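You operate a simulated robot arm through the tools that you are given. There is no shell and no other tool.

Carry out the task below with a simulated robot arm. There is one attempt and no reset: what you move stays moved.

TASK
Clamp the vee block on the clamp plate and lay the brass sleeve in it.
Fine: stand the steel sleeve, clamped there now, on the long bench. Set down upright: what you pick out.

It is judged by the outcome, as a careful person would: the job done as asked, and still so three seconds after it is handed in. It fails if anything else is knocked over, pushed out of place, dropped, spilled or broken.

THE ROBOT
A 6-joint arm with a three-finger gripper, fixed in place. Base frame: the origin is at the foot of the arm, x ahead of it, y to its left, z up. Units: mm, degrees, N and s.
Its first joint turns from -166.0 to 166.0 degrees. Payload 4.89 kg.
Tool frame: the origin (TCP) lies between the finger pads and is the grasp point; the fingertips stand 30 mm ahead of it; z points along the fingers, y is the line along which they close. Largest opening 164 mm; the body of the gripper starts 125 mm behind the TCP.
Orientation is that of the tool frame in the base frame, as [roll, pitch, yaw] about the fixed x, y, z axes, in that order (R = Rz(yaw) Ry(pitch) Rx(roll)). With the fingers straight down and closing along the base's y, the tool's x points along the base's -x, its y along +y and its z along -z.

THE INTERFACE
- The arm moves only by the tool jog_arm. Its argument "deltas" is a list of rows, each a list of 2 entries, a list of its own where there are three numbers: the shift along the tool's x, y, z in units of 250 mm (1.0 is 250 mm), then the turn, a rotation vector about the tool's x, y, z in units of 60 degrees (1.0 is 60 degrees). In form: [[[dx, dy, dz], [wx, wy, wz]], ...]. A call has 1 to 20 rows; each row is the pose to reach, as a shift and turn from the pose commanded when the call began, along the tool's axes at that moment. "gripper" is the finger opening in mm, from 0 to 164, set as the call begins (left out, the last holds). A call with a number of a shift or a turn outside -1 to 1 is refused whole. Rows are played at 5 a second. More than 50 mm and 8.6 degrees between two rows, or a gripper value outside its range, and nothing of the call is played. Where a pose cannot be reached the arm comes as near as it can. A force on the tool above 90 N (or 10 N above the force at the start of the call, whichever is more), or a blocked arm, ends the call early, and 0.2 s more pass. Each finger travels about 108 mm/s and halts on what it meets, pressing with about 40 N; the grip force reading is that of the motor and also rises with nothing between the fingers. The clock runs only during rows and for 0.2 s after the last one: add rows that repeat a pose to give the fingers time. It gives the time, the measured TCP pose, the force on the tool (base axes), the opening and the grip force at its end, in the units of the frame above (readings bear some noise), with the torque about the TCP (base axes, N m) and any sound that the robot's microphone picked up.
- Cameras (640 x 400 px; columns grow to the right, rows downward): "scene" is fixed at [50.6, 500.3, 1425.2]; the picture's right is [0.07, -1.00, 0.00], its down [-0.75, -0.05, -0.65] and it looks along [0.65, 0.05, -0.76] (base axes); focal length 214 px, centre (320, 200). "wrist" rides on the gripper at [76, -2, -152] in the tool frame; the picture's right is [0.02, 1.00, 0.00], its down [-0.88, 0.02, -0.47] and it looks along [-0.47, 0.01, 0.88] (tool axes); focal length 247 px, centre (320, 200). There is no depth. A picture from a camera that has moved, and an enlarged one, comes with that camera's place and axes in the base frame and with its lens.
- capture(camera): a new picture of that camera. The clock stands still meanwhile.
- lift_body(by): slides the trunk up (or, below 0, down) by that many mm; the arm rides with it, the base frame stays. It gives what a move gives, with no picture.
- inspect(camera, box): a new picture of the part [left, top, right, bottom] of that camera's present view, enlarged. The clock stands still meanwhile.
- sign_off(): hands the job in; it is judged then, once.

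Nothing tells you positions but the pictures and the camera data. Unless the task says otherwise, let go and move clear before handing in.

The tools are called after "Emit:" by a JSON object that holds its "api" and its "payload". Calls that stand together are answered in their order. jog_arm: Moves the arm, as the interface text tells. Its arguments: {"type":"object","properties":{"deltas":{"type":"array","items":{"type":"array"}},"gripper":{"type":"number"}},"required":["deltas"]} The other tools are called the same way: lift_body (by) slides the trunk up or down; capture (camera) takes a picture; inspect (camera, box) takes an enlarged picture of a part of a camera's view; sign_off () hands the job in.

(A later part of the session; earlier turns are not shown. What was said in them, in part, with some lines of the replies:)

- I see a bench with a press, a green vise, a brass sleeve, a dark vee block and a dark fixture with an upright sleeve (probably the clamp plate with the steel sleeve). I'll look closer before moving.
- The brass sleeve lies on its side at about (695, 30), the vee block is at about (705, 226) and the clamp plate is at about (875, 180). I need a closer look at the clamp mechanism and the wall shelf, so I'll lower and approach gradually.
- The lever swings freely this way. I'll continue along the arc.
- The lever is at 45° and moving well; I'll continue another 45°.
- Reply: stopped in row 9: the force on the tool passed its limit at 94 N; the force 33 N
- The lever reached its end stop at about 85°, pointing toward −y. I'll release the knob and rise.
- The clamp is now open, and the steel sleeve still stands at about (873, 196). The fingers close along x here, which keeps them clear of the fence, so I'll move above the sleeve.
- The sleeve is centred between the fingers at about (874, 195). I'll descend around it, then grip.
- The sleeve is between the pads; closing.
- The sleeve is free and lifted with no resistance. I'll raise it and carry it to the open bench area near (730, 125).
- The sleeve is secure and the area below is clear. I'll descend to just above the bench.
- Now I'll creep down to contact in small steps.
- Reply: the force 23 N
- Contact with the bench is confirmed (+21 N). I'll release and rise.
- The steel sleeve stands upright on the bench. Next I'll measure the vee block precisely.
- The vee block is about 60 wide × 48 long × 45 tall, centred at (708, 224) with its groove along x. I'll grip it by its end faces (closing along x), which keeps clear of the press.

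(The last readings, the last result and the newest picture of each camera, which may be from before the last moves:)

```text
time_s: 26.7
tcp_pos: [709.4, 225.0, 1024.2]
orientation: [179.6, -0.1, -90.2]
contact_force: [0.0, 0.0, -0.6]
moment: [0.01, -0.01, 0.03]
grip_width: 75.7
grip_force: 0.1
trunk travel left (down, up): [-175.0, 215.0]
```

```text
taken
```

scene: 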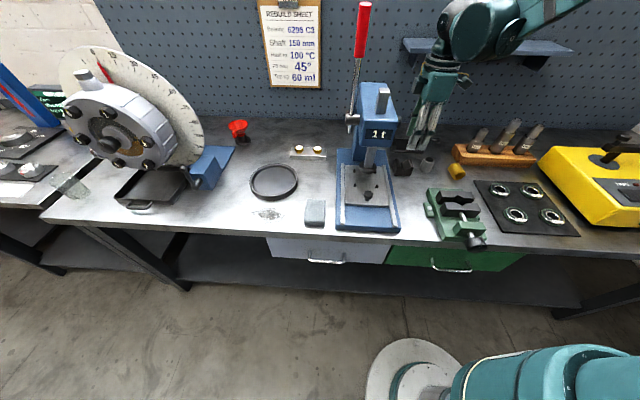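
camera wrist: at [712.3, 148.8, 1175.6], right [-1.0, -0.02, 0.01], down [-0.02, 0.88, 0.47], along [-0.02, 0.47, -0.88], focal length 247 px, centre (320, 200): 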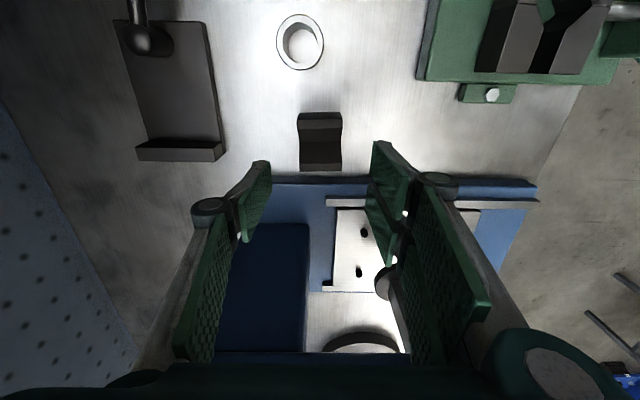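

The block sits centred under the fingers and the press edge is clear. Descending.

Emit:
{"api": "jog_arm", "payload": {"deltas": [[[0.004, 0.002, 0.15], [0, 0, 0]], [[0.004, 0.002, 0.3], [0, 0, 0]], [[0.004, 0.002, 0.42], [0, 0, 0]], [[0.004, 0.002, 0.5], [0, 0, 0]], [[0.004, 0.002, 0.52], [0, 0, 0]], [[0.004, 0.002, 0.52], [0, 0, 0]]]}}

Emit:
{"api": "capture", "payload": {"camera": "wrist"}}

Emit:
{"api": "inspect", "payload": {"camera": "scene", "box": [375, 115, 455, 185]}}

```text
time_s: 28.1
tcp_pos: [708.9, 223.8, 894.5]
orientation: [179.6, -0.1, -90.1]
contact_force: [0.0, 0.5, -0.1]
moment: [-0.04, -0.01, 0.01]
grip_width: 76.1
grip_force: 0.1
trunk travel left (down, up): [-175.0, 215.0]
```

```text
taken
camera wrist: at [711.2, 147.3, 1045.2], right [-1.0, -0.02, 0.01], down [-0.02, 0.88, 0.47], along [-0.02, 0.47, -0.88], focal length 247 px, centre (320, 200)
```

wrist: 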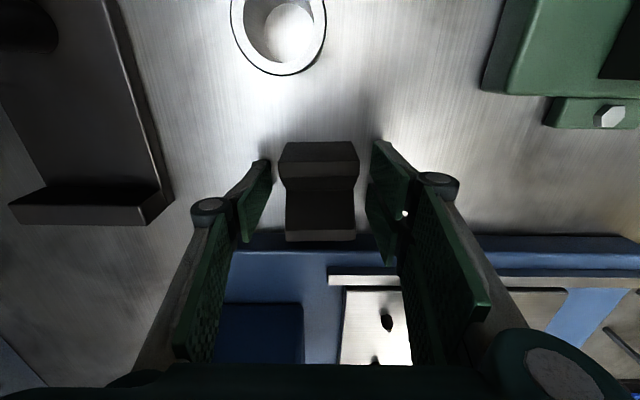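

```text
5.71 times, centred on (415, 150) of scene
camera zoom: at [50.6, 500.3, 1425.2], right [0.07, -1.0, 0.0], down [-0.75, -0.05, -0.65], along [0.65, 0.05, -0.76], focal length 1226 px, centre (-223, 486)
```

zoom: 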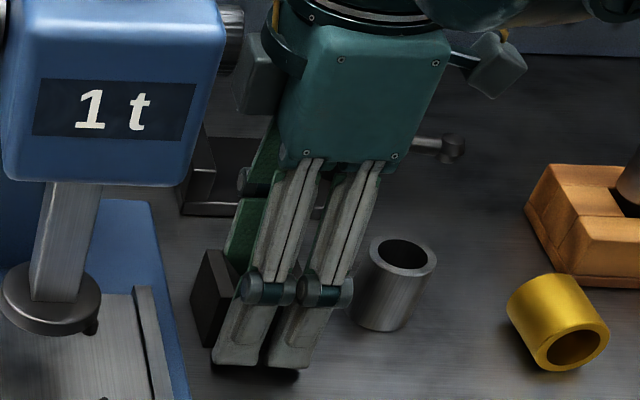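

Positioned at the block's ends; closing.

Emit:
{"api": "jog_arm", "payload": {"deltas": [[[0, 0, 0], [0, 0, 0]], [[0, 0, 0], [0, 0, 0]], [[0, 0, 0], [0, 0, 0]]], "gripper": 30}}

Emit:
{"api": "jog_arm", "payload": {"deltas": [[[0, 0, -0.02], [0, 0, 0]], [[0, 0, -0.04], [0, 0, 0]], [[0, 0, -0.08], [0, 0, 0]], [[0, 0, -0.08], [0, 0, 0]]]}}

Emit:
{"api": "capture", "payload": {"camera": "wrist"}}

Emit:
{"api": "inspect", "payload": {"camera": "scene", "box": [375, 115, 455, 185]}}

```text
time_s: 28.9
tcp_pos: [707.6, 222.9, 894.1]
orientation: [179.6, -0.1, -90.1]
contact_force: [-0.5, -0.1, 0.3]
moment: [-0.05, -0.07, -0.09]
grip_width: 49.6
grip_force: 40.0
trunk travel left (down, up): [-175.0, 215.0]
```

```text
time_s: 29.9
tcp_pos: [707.0, 224.3, 914.7]
orientation: [179.6, -0.1, -90.2]
contact_force: [-0.7, 0.0, -6.1]
moment: [-0.02, 0.0, 0.0]
grip_width: 49.6
grip_force: 39.9
trunk travel left (down, up): [-175.0, 215.0]
```

```text
taken
camera wrist: at [711.8, 147.4, 1065.7], right [-1.0, -0.02, 0.01], down [-0.01, 0.88, 0.47], along [-0.02, 0.47, -0.88], focal length 247 px, centre (320, 200)
```

wrist: 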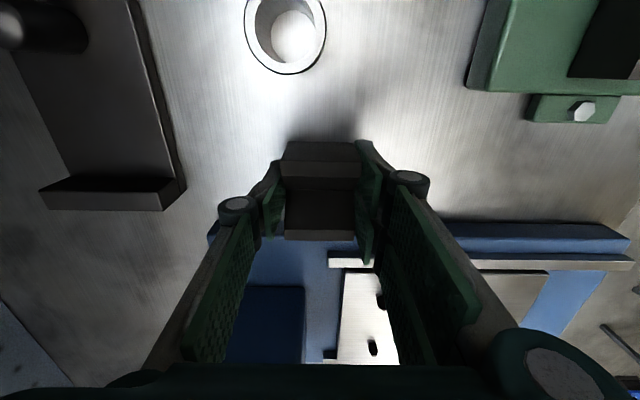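

```text
5.71 times, centred on (415, 150) of scene
camera zoom: at [50.6, 500.3, 1425.2], right [0.07, -1.0, 0.0], down [-0.75, -0.05, -0.65], along [0.65, 0.05, -0.76], focal length 1226 px, centre (-223, 486)
```

zoom: 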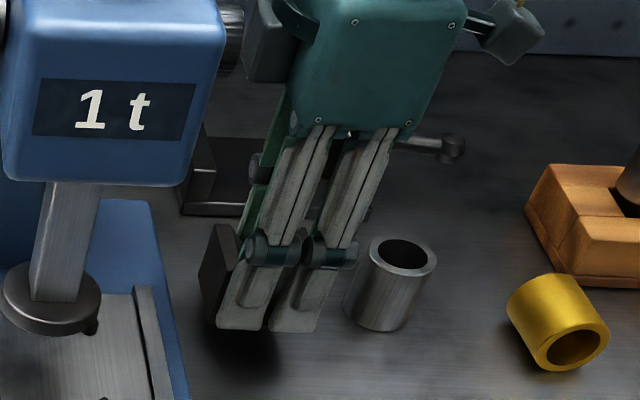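

The vee block is held at 49.6 mm and lifted cleanly. I'll raise it and carry it over the clamp plate.

Emit:
{"api": "jog_arm", "payload": {"deltas": [[[0, 0, -0.12], [0, 0, 0]], [[0, 0, -0.24], [0, 0, 0]], [[0, 0, -0.34], [0, 0, 0]], [[0.02, -0.1, -0.34], [0, 0, 0]], [[0.05, -0.22, -0.34], [0, 0, 0]], [[0.08, -0.36, -0.34], [0, 0, 0]], [[0.1, -0.5, -0.34], [0, 0, 0]], [[0.116, -0.6, -0.34], [0, 0, 0]], [[0.116, -0.66, -0.34], [0, 0, 0]], [[0.116, -0.66, -0.34], [0, 0, 0]]]}}

Emit:
{"api": "capture", "payload": {"camera": "wrist"}}

Emit:
{"api": "capture", "payload": {"camera": "scene"}}

```text
time_s: 32.1
tcp_pos: [875.5, 194.9, 999.2]
orientation: [179.5, -0.2, -90.1]
contact_force: [-0.1, -0.2, -7.2]
moment: [-0.01, 0.06, -0.03]
grip_width: 49.6
grip_force: 39.8
trunk travel left (down, up): [-175.0, 215.0]
```

```text
taken
camera wrist: at [878.5, 117.9, 1149.8], right [-1.0, -0.02, 0.01], down [-0.01, 0.88, 0.47], along [-0.02, 0.47, -0.88], focal length 247 px, centre (320, 200)
```

wrist: 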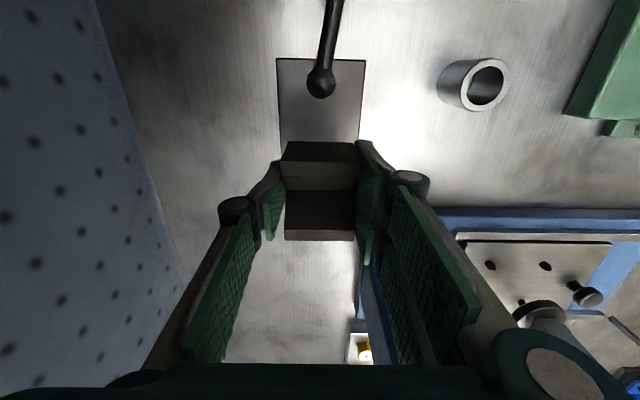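

```text
taken
```

scene: 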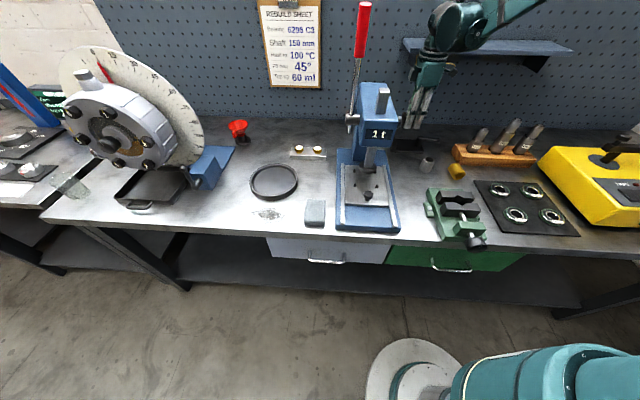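

The block is over the plate at y≈195, clear of the fence and hub. Descending to just above the plate.

Emit:
{"api": "jog_arm", "payload": {"deltas": [[[0, 0.006, 0.12], [0, 0, 0]], [[0, 0.01, 0.24], [0, 0, 0]], [[0, 0.01, 0.32], [0, 0, 0]], [[0, 0.01, 0.36], [0, 0, 0]], [[0, 0.01, 0.36], [0, 0, 0]]]}}

Emit:
{"api": "inspect", "payload": {"camera": "wrist", "box": [240, 60, 420, 260]}}

Emit:
{"api": "inspect", "payload": {"camera": "scene", "box": [385, 100, 465, 160]}}

```text
time_s: 33.3
tcp_pos: [871.9, 195.1, 907.5]
orientation: [179.6, -0.1, -90.1]
contact_force: [0.4, 0.4, -7.7]
moment: [-0.01, 0.02, -0.01]
grip_width: 49.6
grip_force: 40.3
trunk travel left (down, up): [-175.0, 215.0]
```

```text
2.00 times, centred on (330, 160) of wrist
camera zoom: at [874.7, 118.1, 1059.3], right [-1.0, -0.02, 0.01], down [-0.01, 0.88, 0.47], along [-0.02, 0.47, -0.88], focal length 494 px, centre (300, 280)
```

zoom: 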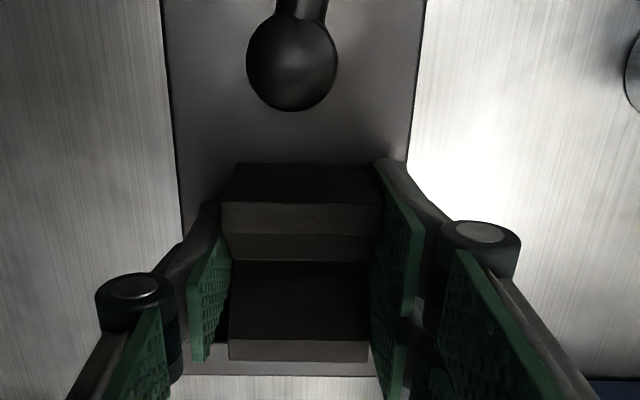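

```text
6.67 times, centred on (425, 130) of scene
camera zoom: at [50.6, 500.3, 1425.2], right [0.07, -1.0, 0.0], down [-0.75, -0.05, -0.65], along [0.65, 0.05, -0.76], focal length 1430 px, centre (-380, 667)
```

zoom: 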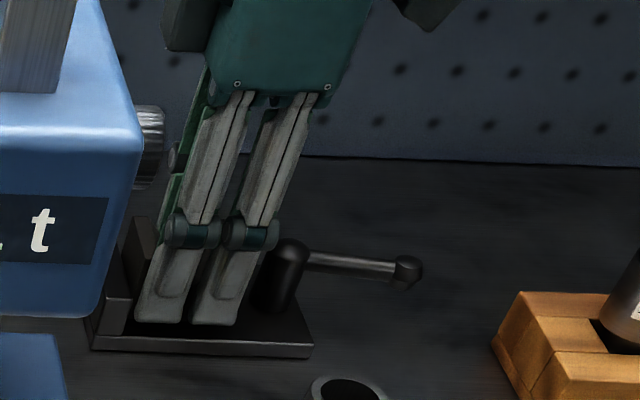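

Emit:
{"api": "jog_arm", "payload": {"deltas": [[[0, 0, 0.004], [0, 0, 0]], [[0, 0, 0.008], [0, 0, 0]], [[0, 0, 0.008], [0, 0, 0]]]}}

```text
time_s: 34.1
tcp_pos: [870.6, 194.2, 905.1]
orientation: [179.7, -0.1, -90.0]
contact_force: [0.9, -0.2, -6.6]
moment: [0.0, -0.01, 0.02]
grip_width: 49.5
grip_force: 39.8
trunk travel left (down, up): [-175.0, 215.0]
```

Not in contact yet; creeping a little further.

Emit:
{"api": "jog_arm", "payload": {"deltas": [[[0, 0, 0.004], [0, 0, 0]], [[0, 0, 0.008], [0, 0, 0]], [[0, 0, 0.008], [0, 0, 0]]]}}

```text
time_s: 34.9
tcp_pos: [871.1, 195.0, 906.4]
orientation: [179.8, 0.0, -90.1]
contact_force: [13.6, 0.5, 32.3]
moment: [-0.11, -0.48, 0.01]
grip_width: 49.6
grip_force: 39.8
trunk travel left (down, up): [-175.0, 215.0]
```

The block is seated on the plate (+32 N). I'll ease off slightly, release and rise.

Emit:
{"api": "jog_arm", "payload": {"deltas": [[[0, 0, -0.004], [0, 0, 0]], [[0, 0, -0.004], [0, 0, 0]]]}}

Emit:
{"api": "jog_arm", "payload": {"deltas": [[[0, 0, 0], [0, 0, 0]], [[0, 0, 0], [0, 0, 0]], [[0, 0, 0], [0, 0, 0]]], "gripper": 76}}

Emit:
{"api": "jog_arm", "payload": {"deltas": [[[0, 0, -0.1], [0, 0, 0]], [[0, 0, -0.2], [0, 0, 0]], [[0, 0, -0.32], [0, 0, 0]], [[0, 0, -0.44], [0, 0, 0]], [[0, 0, -0.44], [0, 0, 0]]]}}

Emit:
{"api": "capture", "payload": {"camera": "wrist"}}

Emit:
{"api": "inspect", "payload": {"camera": "wrist", "box": [260, 0, 380, 220]}}

Emit:
{"api": "inspect", "payload": {"camera": "scene", "box": [385, 100, 465, 160]}}

```text
time_s: 35.5
tcp_pos: [870.5, 194.3, 906.4]
orientation: [179.7, -0.1, -90.2]
contact_force: [8.7, -3.2, 15.4]
moment: [0.13, -0.49, -0.09]
grip_width: 49.6
grip_force: 40.0
trunk travel left (down, up): [-175.0, 215.0]
```

```text
time_s: 36.3
tcp_pos: [870.1, 194.9, 905.9]
orientation: [179.6, -0.2, -90.1]
contact_force: [0.6, 0.5, -0.1]
moment: [-0.03, 0.02, -0.01]
grip_width: 75.8
grip_force: 0.1
trunk travel left (down, up): [-175.0, 215.0]
```

```text
time_s: 37.5
tcp_pos: [869.4, 195.2, 1015.9]
orientation: [179.7, 0.1, -90.1]
contact_force: [-0.5, -0.2, 1.3]
moment: [0.02, 0.0, -0.02]
grip_width: 76.2
grip_force: 0.1
trunk travel left (down, up): [-175.0, 215.0]
```

```text
taken
camera wrist: at [874.4, 118.6, 1167.7], right [-1.0, -0.02, 0.01], down [-0.02, 0.88, 0.47], along [-0.02, 0.47, -0.88], focal length 247 px, centre (320, 200)
```

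wrist: 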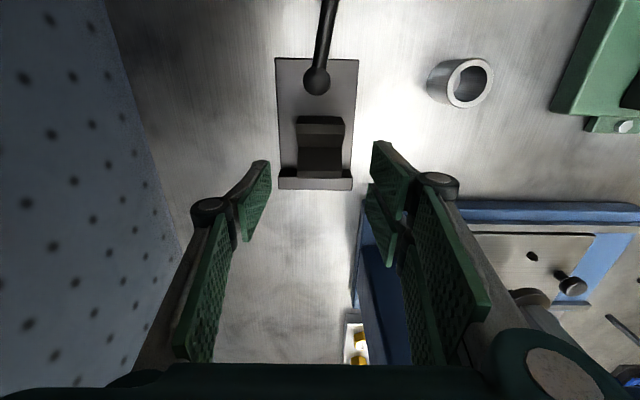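

```text
1.82 times, centred on (320, 110) of wrist
camera zoom: at [874.4, 118.6, 1167.7], right [-1.0, -0.02, 0.01], down [-0.02, 0.88, 0.47], along [-0.02, 0.47, -0.88], focal length 449 px, centre (320, 364)
```

zoom: 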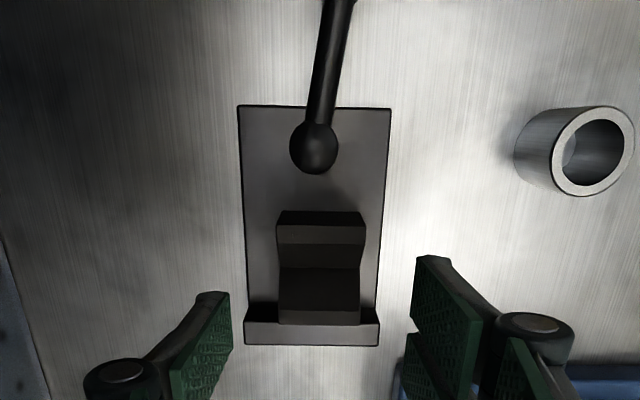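

```text
6.67 times, centred on (425, 130) of scene
camera zoom: at [50.6, 500.3, 1425.2], right [0.07, -1.0, 0.0], down [-0.75, -0.05, -0.65], along [0.65, 0.05, -0.76], focal length 1430 px, centre (-380, 667)
```

zoom: 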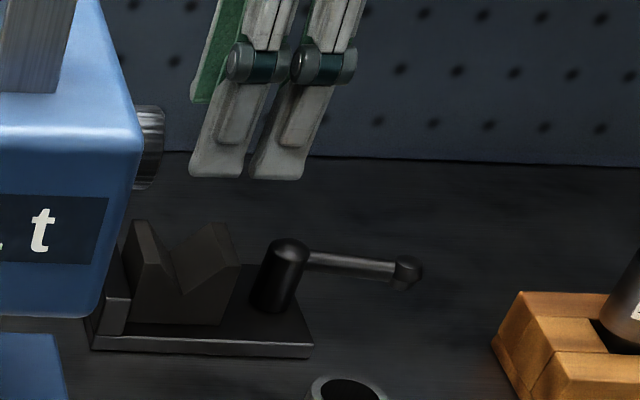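

The vee block is seated square on the plate between the hub and the fence. Next I return to the lever knob near (865, 62) to close the clamp.

Emit:
{"api": "jog_arm", "payload": {"deltas": [[[0.14, 0.005, 0], [0, 0, 0]], [[0.27, 0.01, 0], [0, 0, 0]], [[0.4, 0.02, 0], [0, 0, 0]], [[0.532, 0.024, 0], [0, 0, 0]], [[0.532, 0.024, 0], [0, 0, 0]]], "gripper": 56}}

Emit:
{"api": "jog_arm", "payload": {"deltas": [[[0, 0, 0.12], [0, 0, 0]], [[0, 0, 0.24], [0, 0, 0]], [[0, 0, 0.34], [0, 0, 0]], [[0, 0, 0.415], [0, 0, 0]], [[0, 0, 0.415], [0, 0, 0]]]}}

Emit:
{"api": "inspect", "payload": {"camera": "wrist", "box": [220, 120, 420, 260]}}

```text
time_s: 38.7
tcp_pos: [864.5, 60.9, 1015.6]
orientation: [179.6, 0.0, -90.1]
contact_force: [0.3, 0.5, -0.6]
moment: [0.03, -0.05, 0.02]
grip_width: 56.3
grip_force: 0.1
trunk travel left (down, up): [-175.0, 215.0]
```

```text
time_s: 39.9
tcp_pos: [865.5, 61.7, 911.0]
orientation: [179.6, 0.0, -90.2]
contact_force: [0.1, 0.7, -0.4]
moment: [0.02, 0.02, -0.02]
grip_width: 55.7
grip_force: 0.0
trunk travel left (down, up): [-175.0, 215.0]
```

```text
2.86 times, centred on (320, 190) of wrist
camera zoom: at [868.2, -15.1, 1063.1], right [-1.0, -0.02, 0.01], down [-0.02, 0.88, 0.47], along [-0.02, 0.47, -0.88], focal length 706 px, centre (320, 229)
```

zoom: 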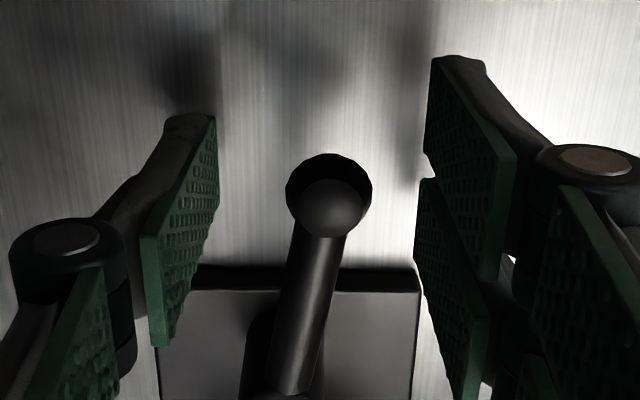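

The knob is between the fingers. I'll align the yaw with the lever (about 7°) and then close on the knob.

Emit:
{"api": "jog_arm", "payload": {"deltas": [[[0, 0.004, 0], [0, 0, 0.06]], [[0, 0.008, 0], [0, 0, 0.11]], [[0, 0.008, 0], [0, 0, 0.11]]]}}

Emit:
{"api": "jog_arm", "payload": {"deltas": [[[0, 0, 0], [0, 0, 0]], [[0, 0, 0], [0, 0, 0]], [[0, 0, 0], [0, 0, 0]]], "gripper": 8}}

Emit:
{"api": "inspect", "payload": {"camera": "wrist", "box": [220, 120, 420, 260]}}

```text
time_s: 40.7
tcp_pos: [862.2, 61.1, 910.6]
orientation: [179.5, -0.2, -96.6]
contact_force: [0.3, 0.6, -0.6]
moment: [-0.02, 0.0, 0.01]
grip_width: 55.8
grip_force: 0.1
trunk travel left (down, up): [-175.0, 215.0]
```

```text
time_s: 41.5
tcp_pos: [862.8, 61.6, 911.4]
orientation: [179.5, -0.1, -96.7]
contact_force: [1.2, -0.8, 0.3]
moment: [0.0, -0.02, -0.08]
grip_width: 19.6
grip_force: 45.3
trunk travel left (down, up): [-175.0, 215.0]
```

```text
2.86 times, centred on (320, 190) of wrist
camera zoom: at [857.2, -14.4, 1063.4], right [-1.0, 0.09, 0.01], down [0.09, 0.88, 0.47], along [0.04, 0.47, -0.88], focal length 706 px, centre (320, 229)
```

zoom: 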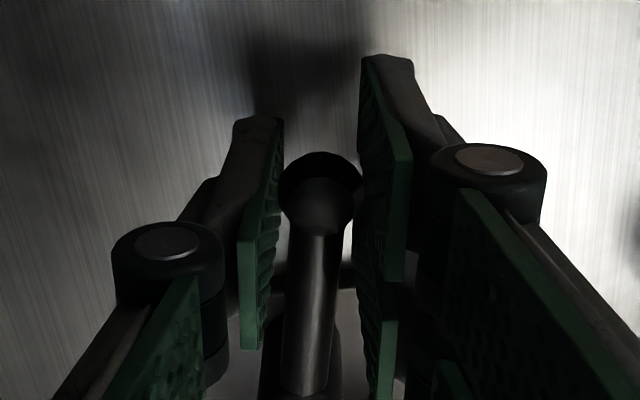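

Gripped and aligned. Swinging the lever back toward the closed position, first half.

Emit:
{"api": "jog_arm", "payload": {"deltas": [[[-0.002, 0.0327, 0], [0, 0, 0.1167]], [[-0.008, 0.0648, 0], [0, 0, 0.2333]], [[-0.0178, 0.096, 0], [0, 0, 0.35]], [[-0.0314, 0.1258, 0], [0, 0, 0.4667]], [[-0.0485, 0.1537, 0], [0, 0, 0.5833]], [[-0.0689, 0.1793, 0], [0, 0, 0.7]], [[-0.0689, 0.1793, 0], [0, 0, 0.7]]]}}

Emit:
{"api": "capture", "payload": {"camera": "wrist"}}

```text
time_s: 43.1
tcp_pos: [820.7, 85.1, 911.7]
orientation: [179.8, -0.2, -138.6]
contact_force: [24.8, 19.3, 10.2]
moment: [0.11, -0.2, -0.05]
grip_width: 19.6
grip_force: 44.8
trunk travel left (down, up): [-175.0, 215.0]
```

```text
taken
camera wrist: at [766.1, 33.3, 1063.5], right [-0.68, 0.74, 0.0], down [0.65, 0.6, 0.47], along [0.34, 0.32, -0.88], focal length 247 px, centre (320, 200)
```

wrist: 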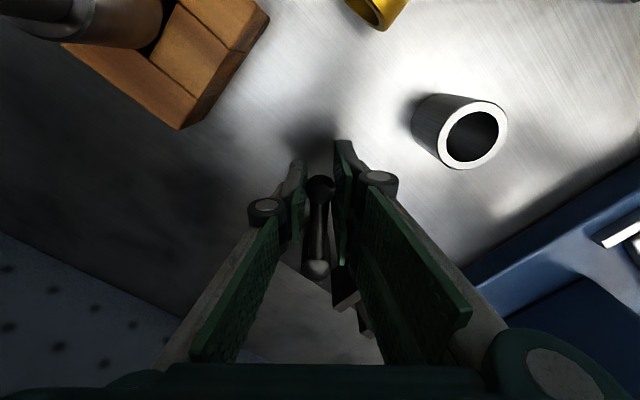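

The lever moves along with me, with a slight radial pull. I'll shift 2 mm inward and finish the swing.

Emit:
{"api": "jog_arm", "payload": {"deltas": [[[-0.008, 0.0327, 0], [0, 0, 0.1167]], [[-0.016, 0.0648, 0], [0, 0, 0.2333]], [[-0.0258, 0.096, 0], [0, 0, 0.35]], [[-0.0394, 0.1258, 0], [0, 0, 0.4667]], [[-0.0565, 0.1537, 0], [0, 0, 0.5833]], [[-0.0737, 0.1758, 0], [0, 0, 0.6833]], [[-0.0737, 0.1758, 0], [0, 0, 0.6833]]]}}

Emit:
{"api": "capture", "payload": {"camera": "wrist"}}

```text
time_s: 44.7
tcp_pos: [803.8, 129.3, 911.0]
orientation: [-179.8, -0.4, -179.8]
contact_force: [-20.4, 2.0, -20.6]
moment: [-0.06, 0.15, 0.14]
grip_width: 19.6
grip_force: 44.6
trunk travel left (down, up): [-175.0, 215.0]
```

```text
taken
camera wrist: at [729.6, 127.4, 1063.7], right [-0.03, 1.0, 0.0], down [0.88, 0.02, 0.47], along [0.47, 0.01, -0.88], focal length 247 px, centre (320, 200)
```

wrist: 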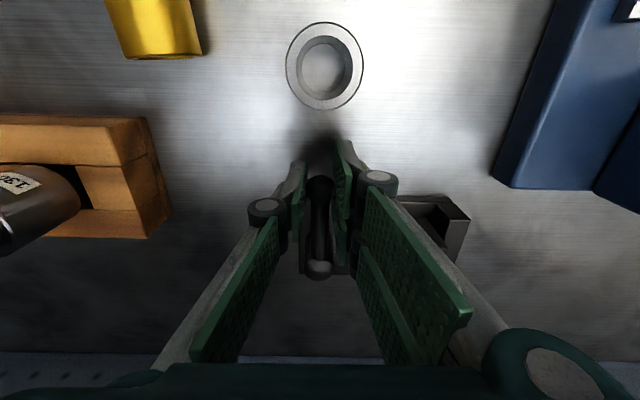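

The knob is back at its original position. I'll nudge a little further to check that it's at its stop.

Emit:
{"api": "jog_arm", "payload": {"deltas": [[[0.004, 0.008, 0], [0, 0, 0.03]], [[0.004, 0.016, 0], [0, 0, 0.06]], [[0.004, 0.016, 0], [0, 0, 0.06]]]}}

```text
time_s: 45.5
tcp_pos: [804.5, 131.0, 912.3]
orientation: [-180.0, -0.3, 176.6]
contact_force: [-5.2, -28.9, -18.0]
moment: [-0.21, -0.16, -0.16]
grip_width: 19.4
grip_force: 45.7
trunk travel left (down, up): [-175.0, 215.0]
```

It's at the stop (−29 N resistance). I'll release the knob and rise.

Emit:
{"api": "jog_arm", "payload": {"deltas": [[[0, -0.006, 0], [0, 0, 0]], [[0, -0.006, 0], [0, 0, 0]]]}}

Emit:
{"api": "jog_arm", "payload": {"deltas": [[[0, 0, 0], [0, 0, 0]], [[0, 0, 0], [0, 0, 0]], [[0, 0, 0], [0, 0, 0]]], "gripper": 56}}

Emit:
{"api": "jog_arm", "payload": {"deltas": [[[0, 0, -0.1], [0, 0, 0]], [[0, 0, -0.2], [0, 0, 0]], [[0, 0, -0.32], [0, 0, 0]], [[0, 0, -0.44], [0, 0, -0.06]], [[0, 0, -0.44], [0, 0, -0.06]]]}}

Emit:
{"api": "capture", "payload": {"camera": "wrist"}}

Emit:
{"api": "inspect", "payload": {"camera": "scene", "box": [385, 110, 475, 190]}}

```text
time_s: 46.1
tcp_pos: [804.8, 130.3, 911.8]
orientation: [179.9, -0.3, 176.6]
contact_force: [1.2, -26.0, -16.2]
moment: [-0.16, -0.09, 0.03]
grip_width: 19.6
grip_force: 44.6
trunk travel left (down, up): [-175.0, 215.0]
```

```text
time_s: 46.9
tcp_pos: [803.5, 133.0, 911.6]
orientation: [-179.9, -0.4, 176.8]
contact_force: [0.8, 0.6, -0.5]
moment: [-0.02, 0.04, -0.02]
grip_width: 56.2
grip_force: 0.1
trunk travel left (down, up): [-175.0, 215.0]
```

```text
time_s: 48.1
tcp_pos: [803.8, 131.9, 1022.5]
orientation: [-179.9, -0.4, -179.6]
contact_force: [-0.5, -0.4, -0.2]
moment: [0.01, -0.04, 0.0]
grip_width: 56.1
grip_force: 0.1
trunk travel left (down, up): [-175.0, 215.0]
```

```text
taken
camera wrist: at [728.9, 129.6, 1175.0], right [-0.03, 1.0, 0.0], down [0.88, 0.02, 0.47], along [0.47, 0.01, -0.88], focal length 247 px, centre (320, 200)
```

wrist: 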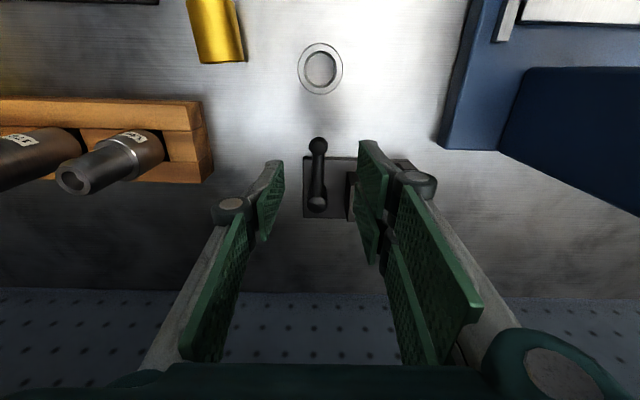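

```text
5.00 times, centred on (430, 150) of scene
camera zoom: at [50.6, 500.3, 1425.2], right [0.07, -1.0, 0.0], down [-0.75, -0.05, -0.65], along [0.65, 0.05, -0.76], focal length 1072 px, centre (-230, 450)
```

zoom: 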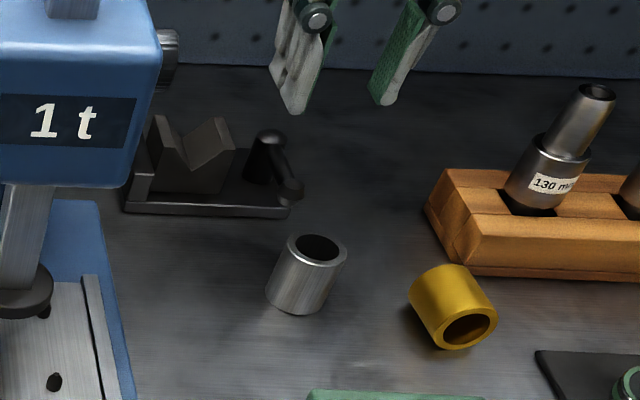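

The clamp lever is back in its clamped position with the vee block in place. Now I'll hover above the brass sleeve and measure it.

Emit:
{"api": "jog_arm", "payload": {"deltas": [[[0.11, -0.1, 0], [0, 0, 0]], [[0.22, -0.2, 0], [0, 0, 0]], [[0.33, -0.3, 0], [0, 0, 0]], [[0.436, -0.408, 0], [0, 0, 0]], [[0.436, -0.408, 0], [0, 0, 0]]], "gripper": 84}}

Emit:
{"api": "capture", "payload": {"camera": "wrist"}}

Emit:
{"api": "inspect", "payload": {"camera": "wrist", "box": [270, 90, 370, 200]}}

Emit:
{"api": "inspect", "payload": {"camera": "scene", "box": [385, 110, 475, 190]}}

```text
time_s: 49.3
tcp_pos: [694.8, 29.1, 1023.3]
orientation: [-180.0, -0.3, -179.7]
contact_force: [-0.3, -0.3, -0.4]
moment: [-0.01, -0.07, 0.0]
grip_width: 83.9
grip_force: 0.0
trunk travel left (down, up): [-175.0, 215.0]
```

```text
taken
camera wrist: at [620.2, 26.6, 1175.4], right [-0.03, 1.0, 0.0], down [0.88, 0.02, 0.47], along [0.47, 0.01, -0.88], focal length 247 px, centre (320, 200)
```

wrist: 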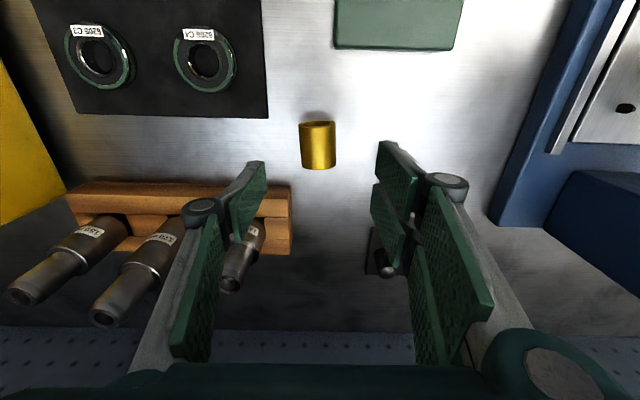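

```text
3.64 times, centred on (320, 145) of wrist
camera zoom: at [620.2, 26.6, 1175.4], right [-0.03, 1.0, 0.0], down [0.88, 0.02, 0.47], along [0.47, 0.01, -0.88], focal length 898 px, centre (320, 400)
```

zoom: 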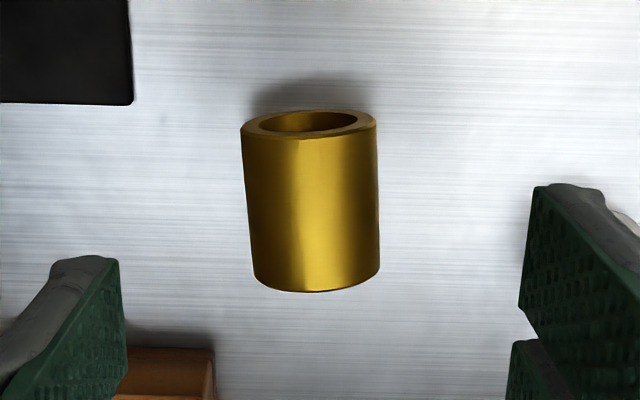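

```text
5.00 times, centred on (430, 150) of scene
camera zoom: at [50.6, 500.3, 1425.2], right [0.07, -1.0, 0.0], down [-0.75, -0.05, -0.65], along [0.65, 0.05, -0.76], focal length 1072 px, centre (-230, 450)
```

zoom: 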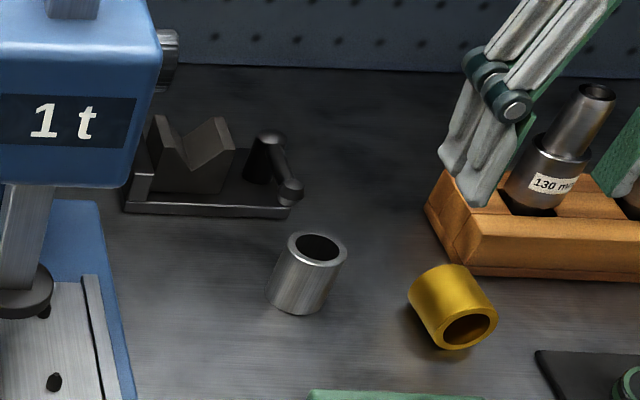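

The brass sleeve lies at about (702, 26) with its axis roughly 3° off x, about 43 mm in diameter and 50 mm long. I'll align, descend and keep the grip high so the tips later stay above the vee ridges.

Emit:
{"api": "jog_arm", "payload": {"deltas": [[[-0.014, -0.006, 0.12], [0, 0, -0.03]], [[-0.028, -0.012, 0.24], [0, 0, -0.057]], [[-0.028, -0.012, 0.28], [0, 0, -0.057]], [[-0.028, -0.012, 0.28], [0, 0, -0.057]]]}}

Emit:
{"api": "capture", "payload": {"camera": "wrist"}}

Emit:
{"api": "inspect", "payload": {"camera": "wrist", "box": [250, 90, 390, 230]}}

```text
time_s: 50.3
tcp_pos: [702.8, 26.1, 952.5]
orientation: [-180.0, -0.4, -176.1]
contact_force: [0.3, -0.1, -0.4]
moment: [-0.01, 0.06, 0.0]
grip_width: 84.0
grip_force: 0.0
trunk travel left (down, up): [-175.0, 215.0]
```

```text
taken
camera wrist: at [628.2, 19.1, 1104.6], right [-0.09, 1.0, 0.0], down [0.88, 0.08, 0.47], along [0.47, 0.04, -0.88], focal length 247 px, centre (320, 200)
```

wrist: 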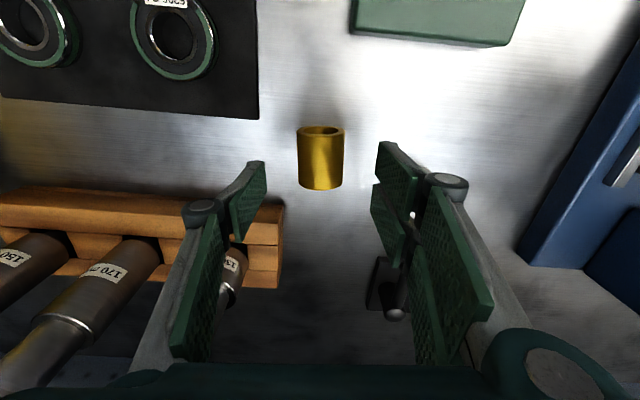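

```text
2.86 times, centred on (320, 160) of wrist
camera zoom: at [628.2, 19.1, 1104.6], right [-0.09, 1.0, 0.0], down [0.88, 0.08, 0.47], along [0.47, 0.04, -0.88], focal length 706 px, centre (320, 314)
```

zoom: 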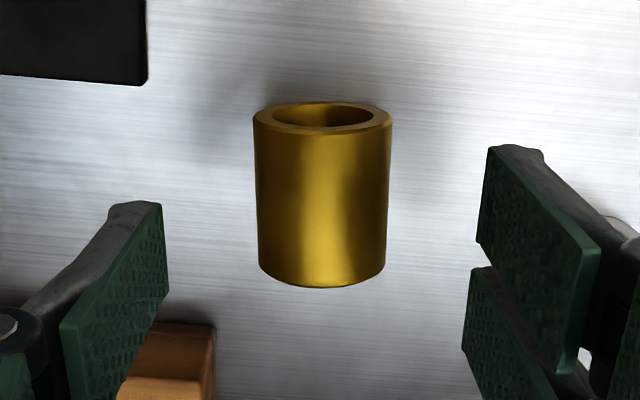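

Aligned well. I'll descend to the grasp height (z 904) and close.

Emit:
{"api": "jog_arm", "payload": {"deltas": [[[0.004, 0, 0.08], [0, 0, 0]], [[0.008, 0, 0.15], [0, 0, 0]], [[0.008, 0, 0.194], [0, 0, 0]], [[0.008, 0, 0.194], [0, 0, 0]]]}}

Emit:
{"api": "jog_arm", "payload": {"deltas": [[[0, 0, 0], [0, 0, 0]], [[0, 0, 0], [0, 0, 0]], [[0, 0, 0], [0, 0, 0]]], "gripper": 30}}

Emit:
{"api": "capture", "payload": {"camera": "wrist"}}

Emit:
{"api": "inspect", "payload": {"camera": "scene", "box": [415, 130, 495, 190]}}

```text
time_s: 51.3
tcp_pos: [699.4, 26.3, 904.1]
orientation: [-179.9, -0.4, -176.2]
contact_force: [-0.1, 0.1, 1.1]
moment: [0.0, 0.06, 0.0]
grip_width: 83.8
grip_force: 0.1
trunk travel left (down, up): [-175.0, 215.0]
```

```text
time_s: 52.1
tcp_pos: [699.4, 24.8, 903.6]
orientation: [179.9, -0.4, -176.2]
contact_force: [-0.2, 0.1, -0.1]
moment: [-0.02, 0.0, 0.03]
grip_width: 43.1
grip_force: 40.2
trunk travel left (down, up): [-175.0, 215.0]
```

```text
taken
camera wrist: at [625.7, 19.3, 1055.9], right [-0.09, 1.0, 0.0], down [0.88, 0.08, 0.47], along [0.47, 0.04, -0.88], focal length 247 px, centre (320, 200)
```

wrist: 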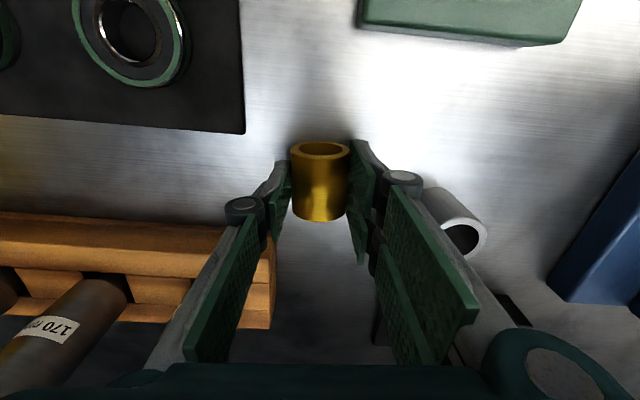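

```text
6.67 times, centred on (455, 160) of scene
camera zoom: at [50.6, 500.3, 1425.2], right [0.07, -1.0, 0.0], down [-0.75, -0.05, -0.65], along [0.65, 0.05, -0.76], focal length 1430 px, centre (-580, 467)
```

zoom: 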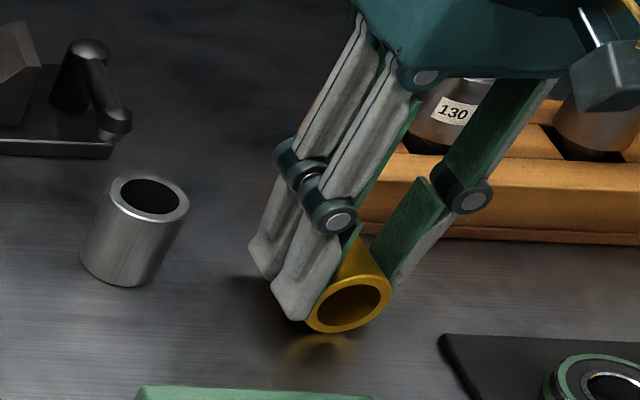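

The brass sleeve is gripped at 43.1 mm. I'll lift it and carry it over the vee block, rotating back to align with the groove.

Emit:
{"api": "jog_arm", "payload": {"deltas": [[[0, 0, -0.06], [0, 0, 0]], [[0, 0, -0.2], [0, 0, 0]], [[0, 0, -0.34], [0, 0, 0]], [[0, 0, -0.43], [0, 0, 0]], [[-0.1, 0.08, -0.43], [0, 0, 0.01]], [[-0.22, 0.19, -0.43], [0, 0, 0.02]], [[-0.34, 0.29, -0.43], [0, 0, 0.03]], [[-0.46, 0.4, -0.43], [0, 0, 0.04]], [[-0.58, 0.5, -0.43], [0, 0, 0.05]], [[-0.68, 0.59, -0.43], [0, 0, 0.063]], [[-0.729, 0.631, -0.43], [0, 0, 0.063]], [[-0.729, 0.631, -0.43], [0, 0, 0.063]]]}}

Emit:
{"api": "capture", "payload": {"camera": "wrist"}}

Emit:
{"api": "inspect", "payload": {"camera": "wrist", "box": [250, 100, 390, 240]}}

Emit:
{"api": "capture", "payload": {"camera": "scene"}}

```text
time_s: 54.7
tcp_pos: [872.8, 196.1, 1010.7]
orientation: [-179.9, -0.5, 180.0]
contact_force: [0.8, -0.1, -2.6]
moment: [-0.01, 0.04, 0.03]
grip_width: 42.9
grip_force: 40.2
trunk travel left (down, up): [-175.0, 215.0]
```

```text
taken
camera wrist: at [797.9, 193.8, 1162.4], right [-0.02, 1.0, 0.0], down [0.88, 0.02, 0.47], along [0.47, 0.01, -0.88], focal length 247 px, centre (320, 200)
```

wrist: 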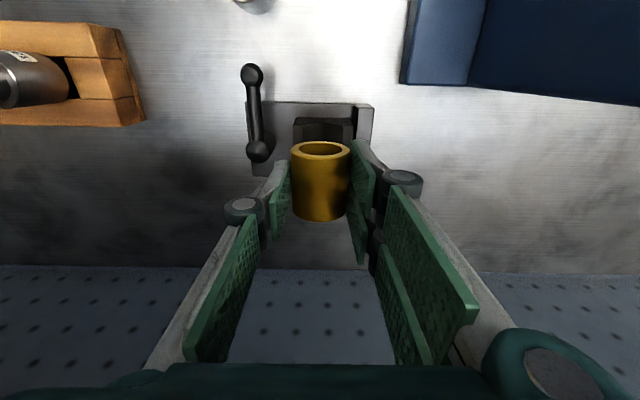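

```text
2.86 times, centred on (320, 170) of wrist
camera zoom: at [797.9, 193.8, 1162.4], right [-0.02, 1.0, 0.0], down [0.88, 0.02, 0.47], along [0.47, 0.01, -0.88], focal length 706 px, centre (320, 286)
```

zoom: 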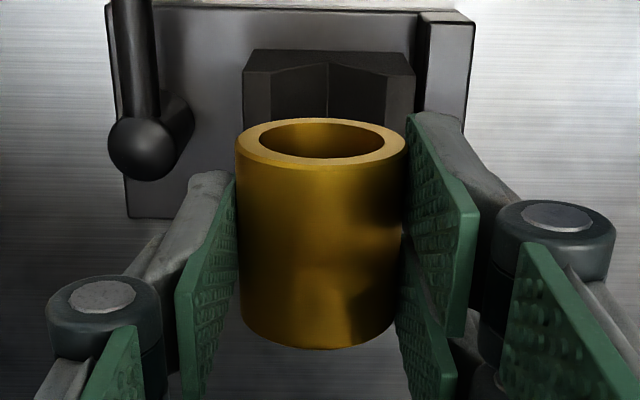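

```text
taken
```

scene: 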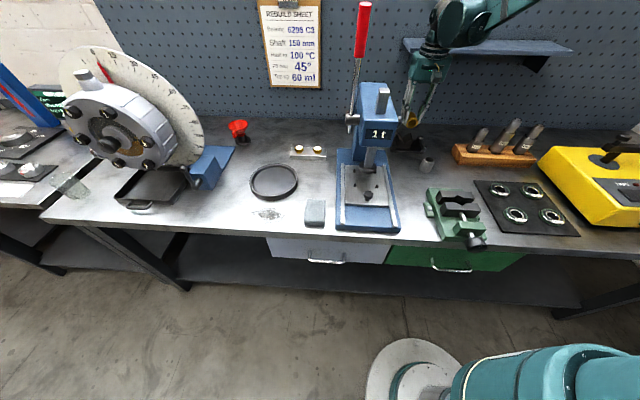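

The sleeve hangs above the vee with its axis parallel to the groove. The groove looks about 3 mm further toward +y. I'll correct part of that, descend to just above the ridges and re-check.

Emit:
{"api": "jog_arm", "payload": {"deltas": [[[0.01, 0.01, 0.06], [0, 0, 0]], [[0.01, 0.01, 0.12], [0, 0, 0]], [[0.01, 0.01, 0.172], [0, 0, 0]], [[0.01, 0.01, 0.172], [0, 0, 0]]]}}

Emit:
{"api": "inspect", "payload": {"camera": "wrist", "box": [250, 100, 390, 240]}}

Emit:
{"api": "inspect", "payload": {"camera": "scene", "box": [385, 110, 445, 160]}}

```text
time_s: 55.7
tcp_pos: [870.3, 200.4, 967.2]
orientation: [-179.8, -0.4, -180.0]
contact_force: [-0.3, 0.2, -3.2]
moment: [0.0, 0.03, 0.02]
grip_width: 43.0
grip_force: 39.8
trunk travel left (down, up): [-175.0, 215.0]
```

```text
2.86 times, centred on (320, 170) of wrist
camera zoom: at [795.0, 196.5, 1119.5], right [-0.02, 1.0, 0.0], down [0.88, 0.02, 0.47], along [0.47, 0.01, -0.88], focal length 706 px, centre (320, 286)
```

zoom: 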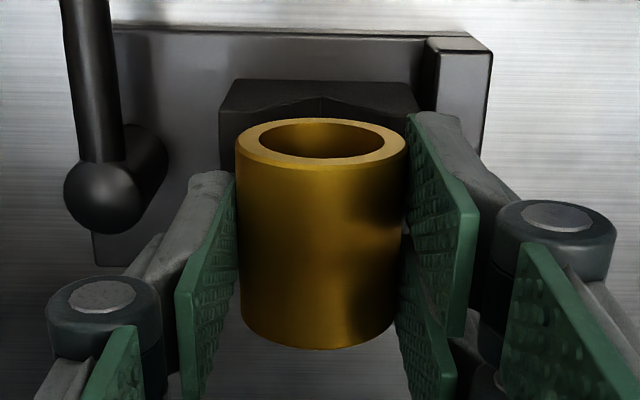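

```text
8.00 times, centred on (415, 135) of scene
camera zoom: at [50.6, 500.3, 1425.2], right [0.07, -1.0, 0.0], down [-0.75, -0.05, -0.65], along [0.65, 0.05, -0.76], focal length 1716 px, centre (-440, 720)
```

zoom: 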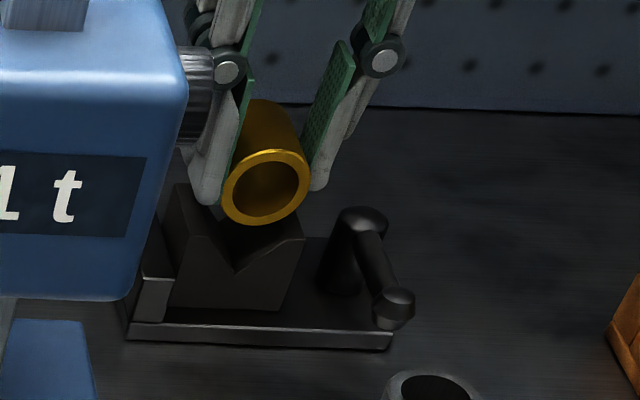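

The alignment looks within a millimetre or two. I'll zoom to verify before lowering.

Emit:
{"api": "inspect", "payload": {"camera": "scene", "box": [400, 120, 430, 150]}}

Emit:
{"api": "inspect", "payload": {"camera": "wrist", "box": [280, 110, 360, 170]}}

```text
13.33 times, centred on (415, 135) of scene
camera zoom: at [50.6, 500.3, 1425.2], right [0.07, -1.0, 0.0], down [-0.75, -0.05, -0.65], along [0.65, 0.05, -0.76], focal length 2860 px, centre (-947, 1067)
```

zoom: 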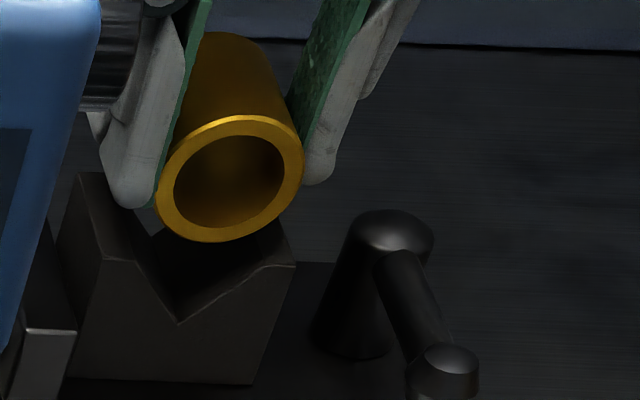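

```text
6.67 times, centred on (320, 140) of wrist
camera zoom: at [795.0, 196.5, 1119.5], right [-0.02, 1.0, 0.0], down [0.88, 0.02, 0.47], along [0.47, 0.01, -0.88], focal length 1646 px, centre (320, 600)
```

zoom: 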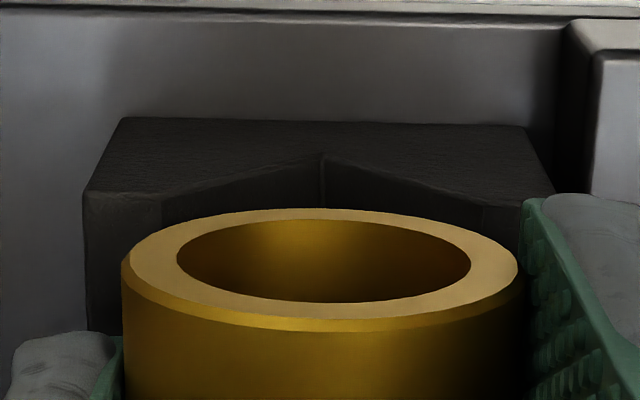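

The sleeve is aligned with the groove to within about 1 mm in both directions. Lowering to just above contact.

Emit:
{"api": "jog_arm", "payload": {"deltas": [[[0, 0, 0.025], [0, 0, 0]], [[0, 0, 0.05], [0, 0, 0]], [[0, 0, 0.064], [0, 0, 0]], [[0, 0, 0.064], [0, 0, 0]]]}}

Emit:
{"api": "inspect", "payload": {"camera": "scene", "box": [400, 120, 430, 150]}}

```text
time_s: 56.7
tcp_pos: [869.0, 198.5, 950.6]
orientation: [-179.9, -0.5, 180.0]
contact_force: [0.0, 0.4, -3.6]
moment: [0.0, 0.0, 0.0]
grip_width: 43.4
grip_force: 39.6
trunk travel left (down, up): [-175.0, 215.0]
```

```text
13.33 times, centred on (415, 135) of scene
camera zoom: at [50.6, 500.3, 1425.2], right [0.07, -1.0, 0.0], down [-0.75, -0.05, -0.65], along [0.65, 0.05, -0.76], focal length 2860 px, centre (-947, 1067)
```

zoom: 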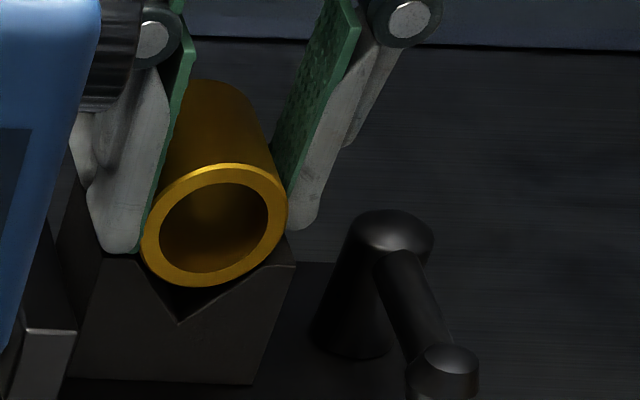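

Nearly seated. Creeping down to find contact.

Emit:
{"api": "jog_arm", "payload": {"deltas": [[[0, 0, 0.003], [0, 0, 0]], [[0, 0, 0.006], [0, 0, 0]], [[0, 0, 0.006], [0, 0, 0]]]}}

```text
time_s: 57.5
tcp_pos: [870.2, 198.3, 949.8]
orientation: [-179.9, -0.3, 180.0]
contact_force: [0.5, 0.1, -2.2]
moment: [0.05, -0.01, -0.03]
grip_width: 43.2
grip_force: 40.0
trunk travel left (down, up): [-175.0, 215.0]
```

Emit:
{"api": "jog_arm", "payload": {"deltas": [[[0, 0, 0.003], [0, 0, 0]], [[0, 0, 0.005], [0, 0, 0]], [[0, 0, 0.005], [0, 0, 0]]]}}

Emit:
{"api": "inspect", "payload": {"camera": "scene", "box": [400, 120, 430, 150]}}

```text
time_s: 58.3
tcp_pos: [869.8, 198.1, 950.3]
orientation: [180.0, -0.3, 180.0]
contact_force: [4.6, 2.7, 19.0]
moment: [0.1, 0.1, -0.36]
grip_width: 42.9
grip_force: 40.0
trunk travel left (down, up): [-175.0, 215.0]
```

```text
13.33 times, centred on (415, 135) of scene
camera zoom: at [50.6, 500.3, 1425.2], right [0.07, -1.0, 0.0], down [-0.75, -0.05, -0.65], along [0.65, 0.05, -0.76], focal length 2860 px, centre (-947, 1067)
```

zoom: 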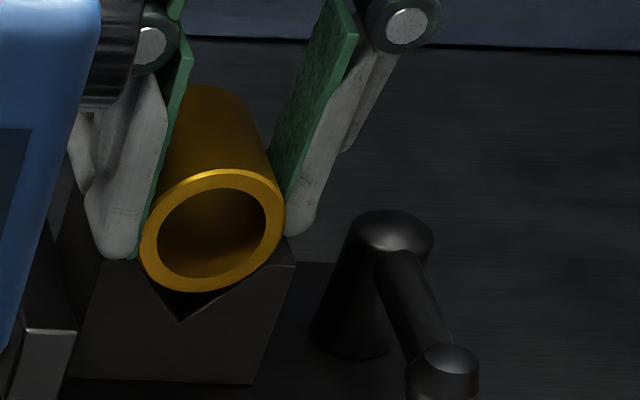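

The sleeve has seated (+19 N at the predicted height, with little side force). I'll ease off a touch, open modestly and lift clear.

Emit:
{"api": "jog_arm", "payload": {"deltas": [[[0, 0, -0.002], [0, 0, 0]], [[0, 0, -0.002], [0, 0, 0]]]}}

Emit:
{"api": "jog_arm", "payload": {"deltas": [[[0, 0, 0], [0, 0, 0]], [[0, 0, 0], [0, 0, 0]], [[0, 0, 0], [0, 0, 0]]], "gripper": 64}}

Emit:
{"api": "inspect", "payload": {"camera": "scene", "box": [400, 120, 430, 150]}}

Emit:
{"api": "inspect", "payload": {"camera": "wrist", "box": [250, 100, 390, 240]}}

```text
time_s: 58.9
tcp_pos: [869.8, 198.2, 949.4]
orientation: [-179.9, -0.3, 180.0]
contact_force: [3.2, 4.4, 11.5]
moment: [0.12, 0.0, -0.39]
grip_width: 43.0
grip_force: 39.7
trunk travel left (down, up): [-175.0, 215.0]
```

```text
time_s: 59.7
tcp_pos: [869.9, 198.4, 950.8]
orientation: [-179.9, -0.4, 180.0]
contact_force: [-0.6, -0.2, 0.2]
moment: [-0.05, 0.01, -0.01]
grip_width: 63.7
grip_force: 0.0
trunk travel left (down, up): [-175.0, 215.0]
```

```text
13.33 times, centred on (415, 135) of scene
camera zoom: at [50.6, 500.3, 1425.2], right [0.07, -1.0, 0.0], down [-0.75, -0.05, -0.65], along [0.65, 0.05, -0.76], focal length 2860 px, centre (-947, 1067)
```

zoom: 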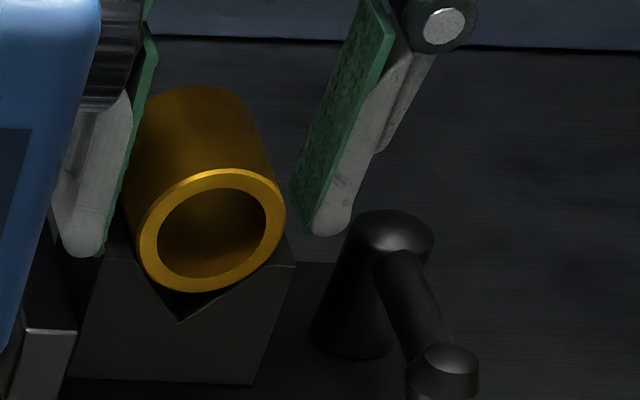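

```text
2.86 times, centred on (320, 170) of wrist
camera zoom: at [795.0, 196.2, 1101.3], right [-0.02, 1.0, 0.0], down [0.88, 0.02, 0.47], along [0.47, 0.01, -0.88], focal length 706 px, centre (320, 286)
```

zoom: 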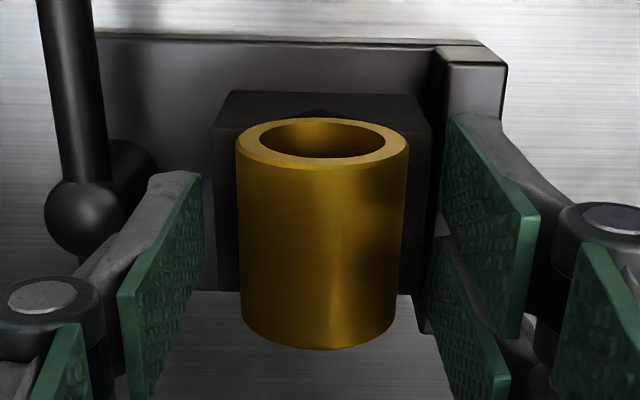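

The sleeve rests in the groove without moving. I'll rise straight up and retreat clear.

Emit:
{"api": "jog_arm", "payload": {"deltas": [[[0, 0, -0.06], [0, 0, 0]], [[0, 0, -0.16], [0, 0, 0]], [[0, 0, -0.3], [0, 0, 0]], [[0, 0, -0.45], [0, 0, 0]], [[0.15, -0.05, -0.5], [0, 0, 0]], [[0.3, -0.1, -0.55], [0, 0, 0]], [[0.45, -0.15, -0.6], [0, 0, 0]], [[0.6, -0.2, -0.65], [0, 0, 0]], [[0.6, -0.2, -0.65], [0, 0, 0]]]}}

Emit:
{"api": "capture", "payload": {"camera": "wrist"}}

Emit:
{"api": "inspect", "payload": {"camera": "scene", "box": [385, 110, 475, 190]}}

Emit:
{"api": "capture", "payload": {"camera": "scene"}}

```text
time_s: 61.7
tcp_pos: [719.8, 148.0, 1113.4]
orientation: [-179.9, -0.4, 179.9]
contact_force: [-0.4, 0.7, 0.7]
moment: [0.04, -0.14, 0.02]
grip_width: 64.0
grip_force: 0.1
trunk travel left (down, up): [-175.0, 215.0]
```

```text
taken
camera wrist: at [645.1, 146.1, 1265.7], right [-0.02, 1.0, 0.0], down [0.88, 0.02, 0.47], along [0.47, 0.01, -0.88], focal length 247 px, centre (320, 200)
```

wrist: 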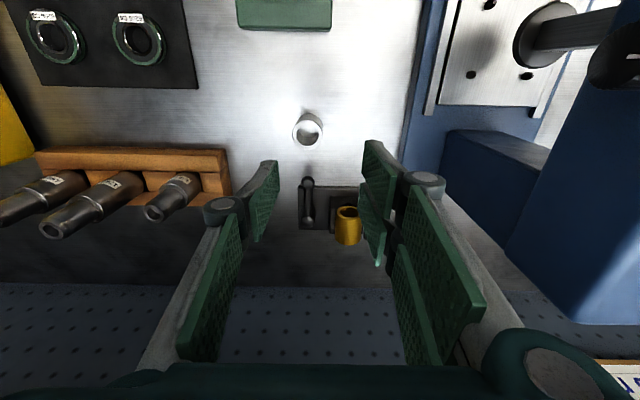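

```text
5.00 times, centred on (430, 150) of scene
camera zoom: at [50.6, 500.3, 1425.2], right [0.07, -1.0, 0.0], down [-0.75, -0.05, -0.65], along [0.65, 0.05, -0.76], focal length 1072 px, centre (-230, 450)
```

zoom: 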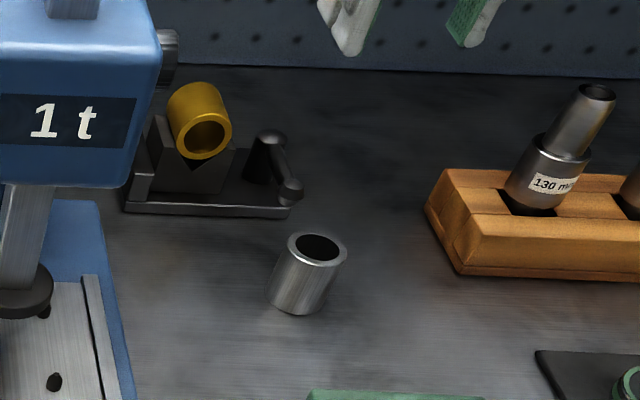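

```text
taken
```

scene: 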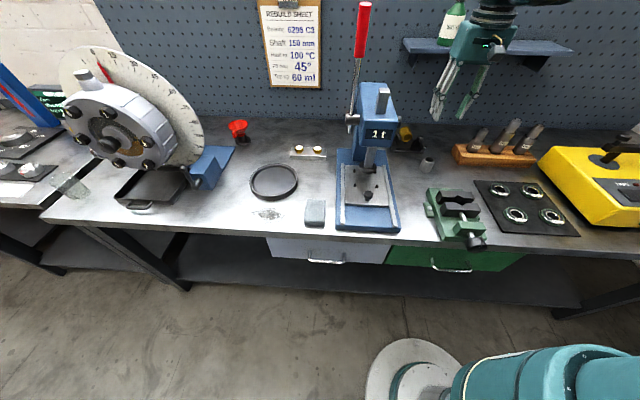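

The vee block is on the clamp plate with the lever back at its clamped stop. The brass sleeve lies in the groove, the steel sleeve stands upright on the bench, and the arm is clear. Nothing else looks disturbed, so I'm handing in the job.

Emit:
{"api": "sign_off", "payload": {}}

```text
The job is handed in.
```

The job is handed in. The vee block is on the clamp plate with the lever closed, the brass sleeve lies in its groove, and the steel sleeve stands upright on the long bench.

- **Steel sleeve:** I opened the clamp lever, lifted the sleeve out and set it down upright at about (729, 125). It was standing steady in the last picture.
- **Vee block:** It sits square on the plate between the lever hub and the fence. I swung the lever back until it met firm resistance (about 29 N). I did not tug or push on the block afterwards, so the clamping itself is not separately tested.
- **Brass sleeve:** It settled into the groove at the height I expected and did not shift when I let go.

The arm is up and clear of the work. In the final pictures nothing else looks knocked over or moved.
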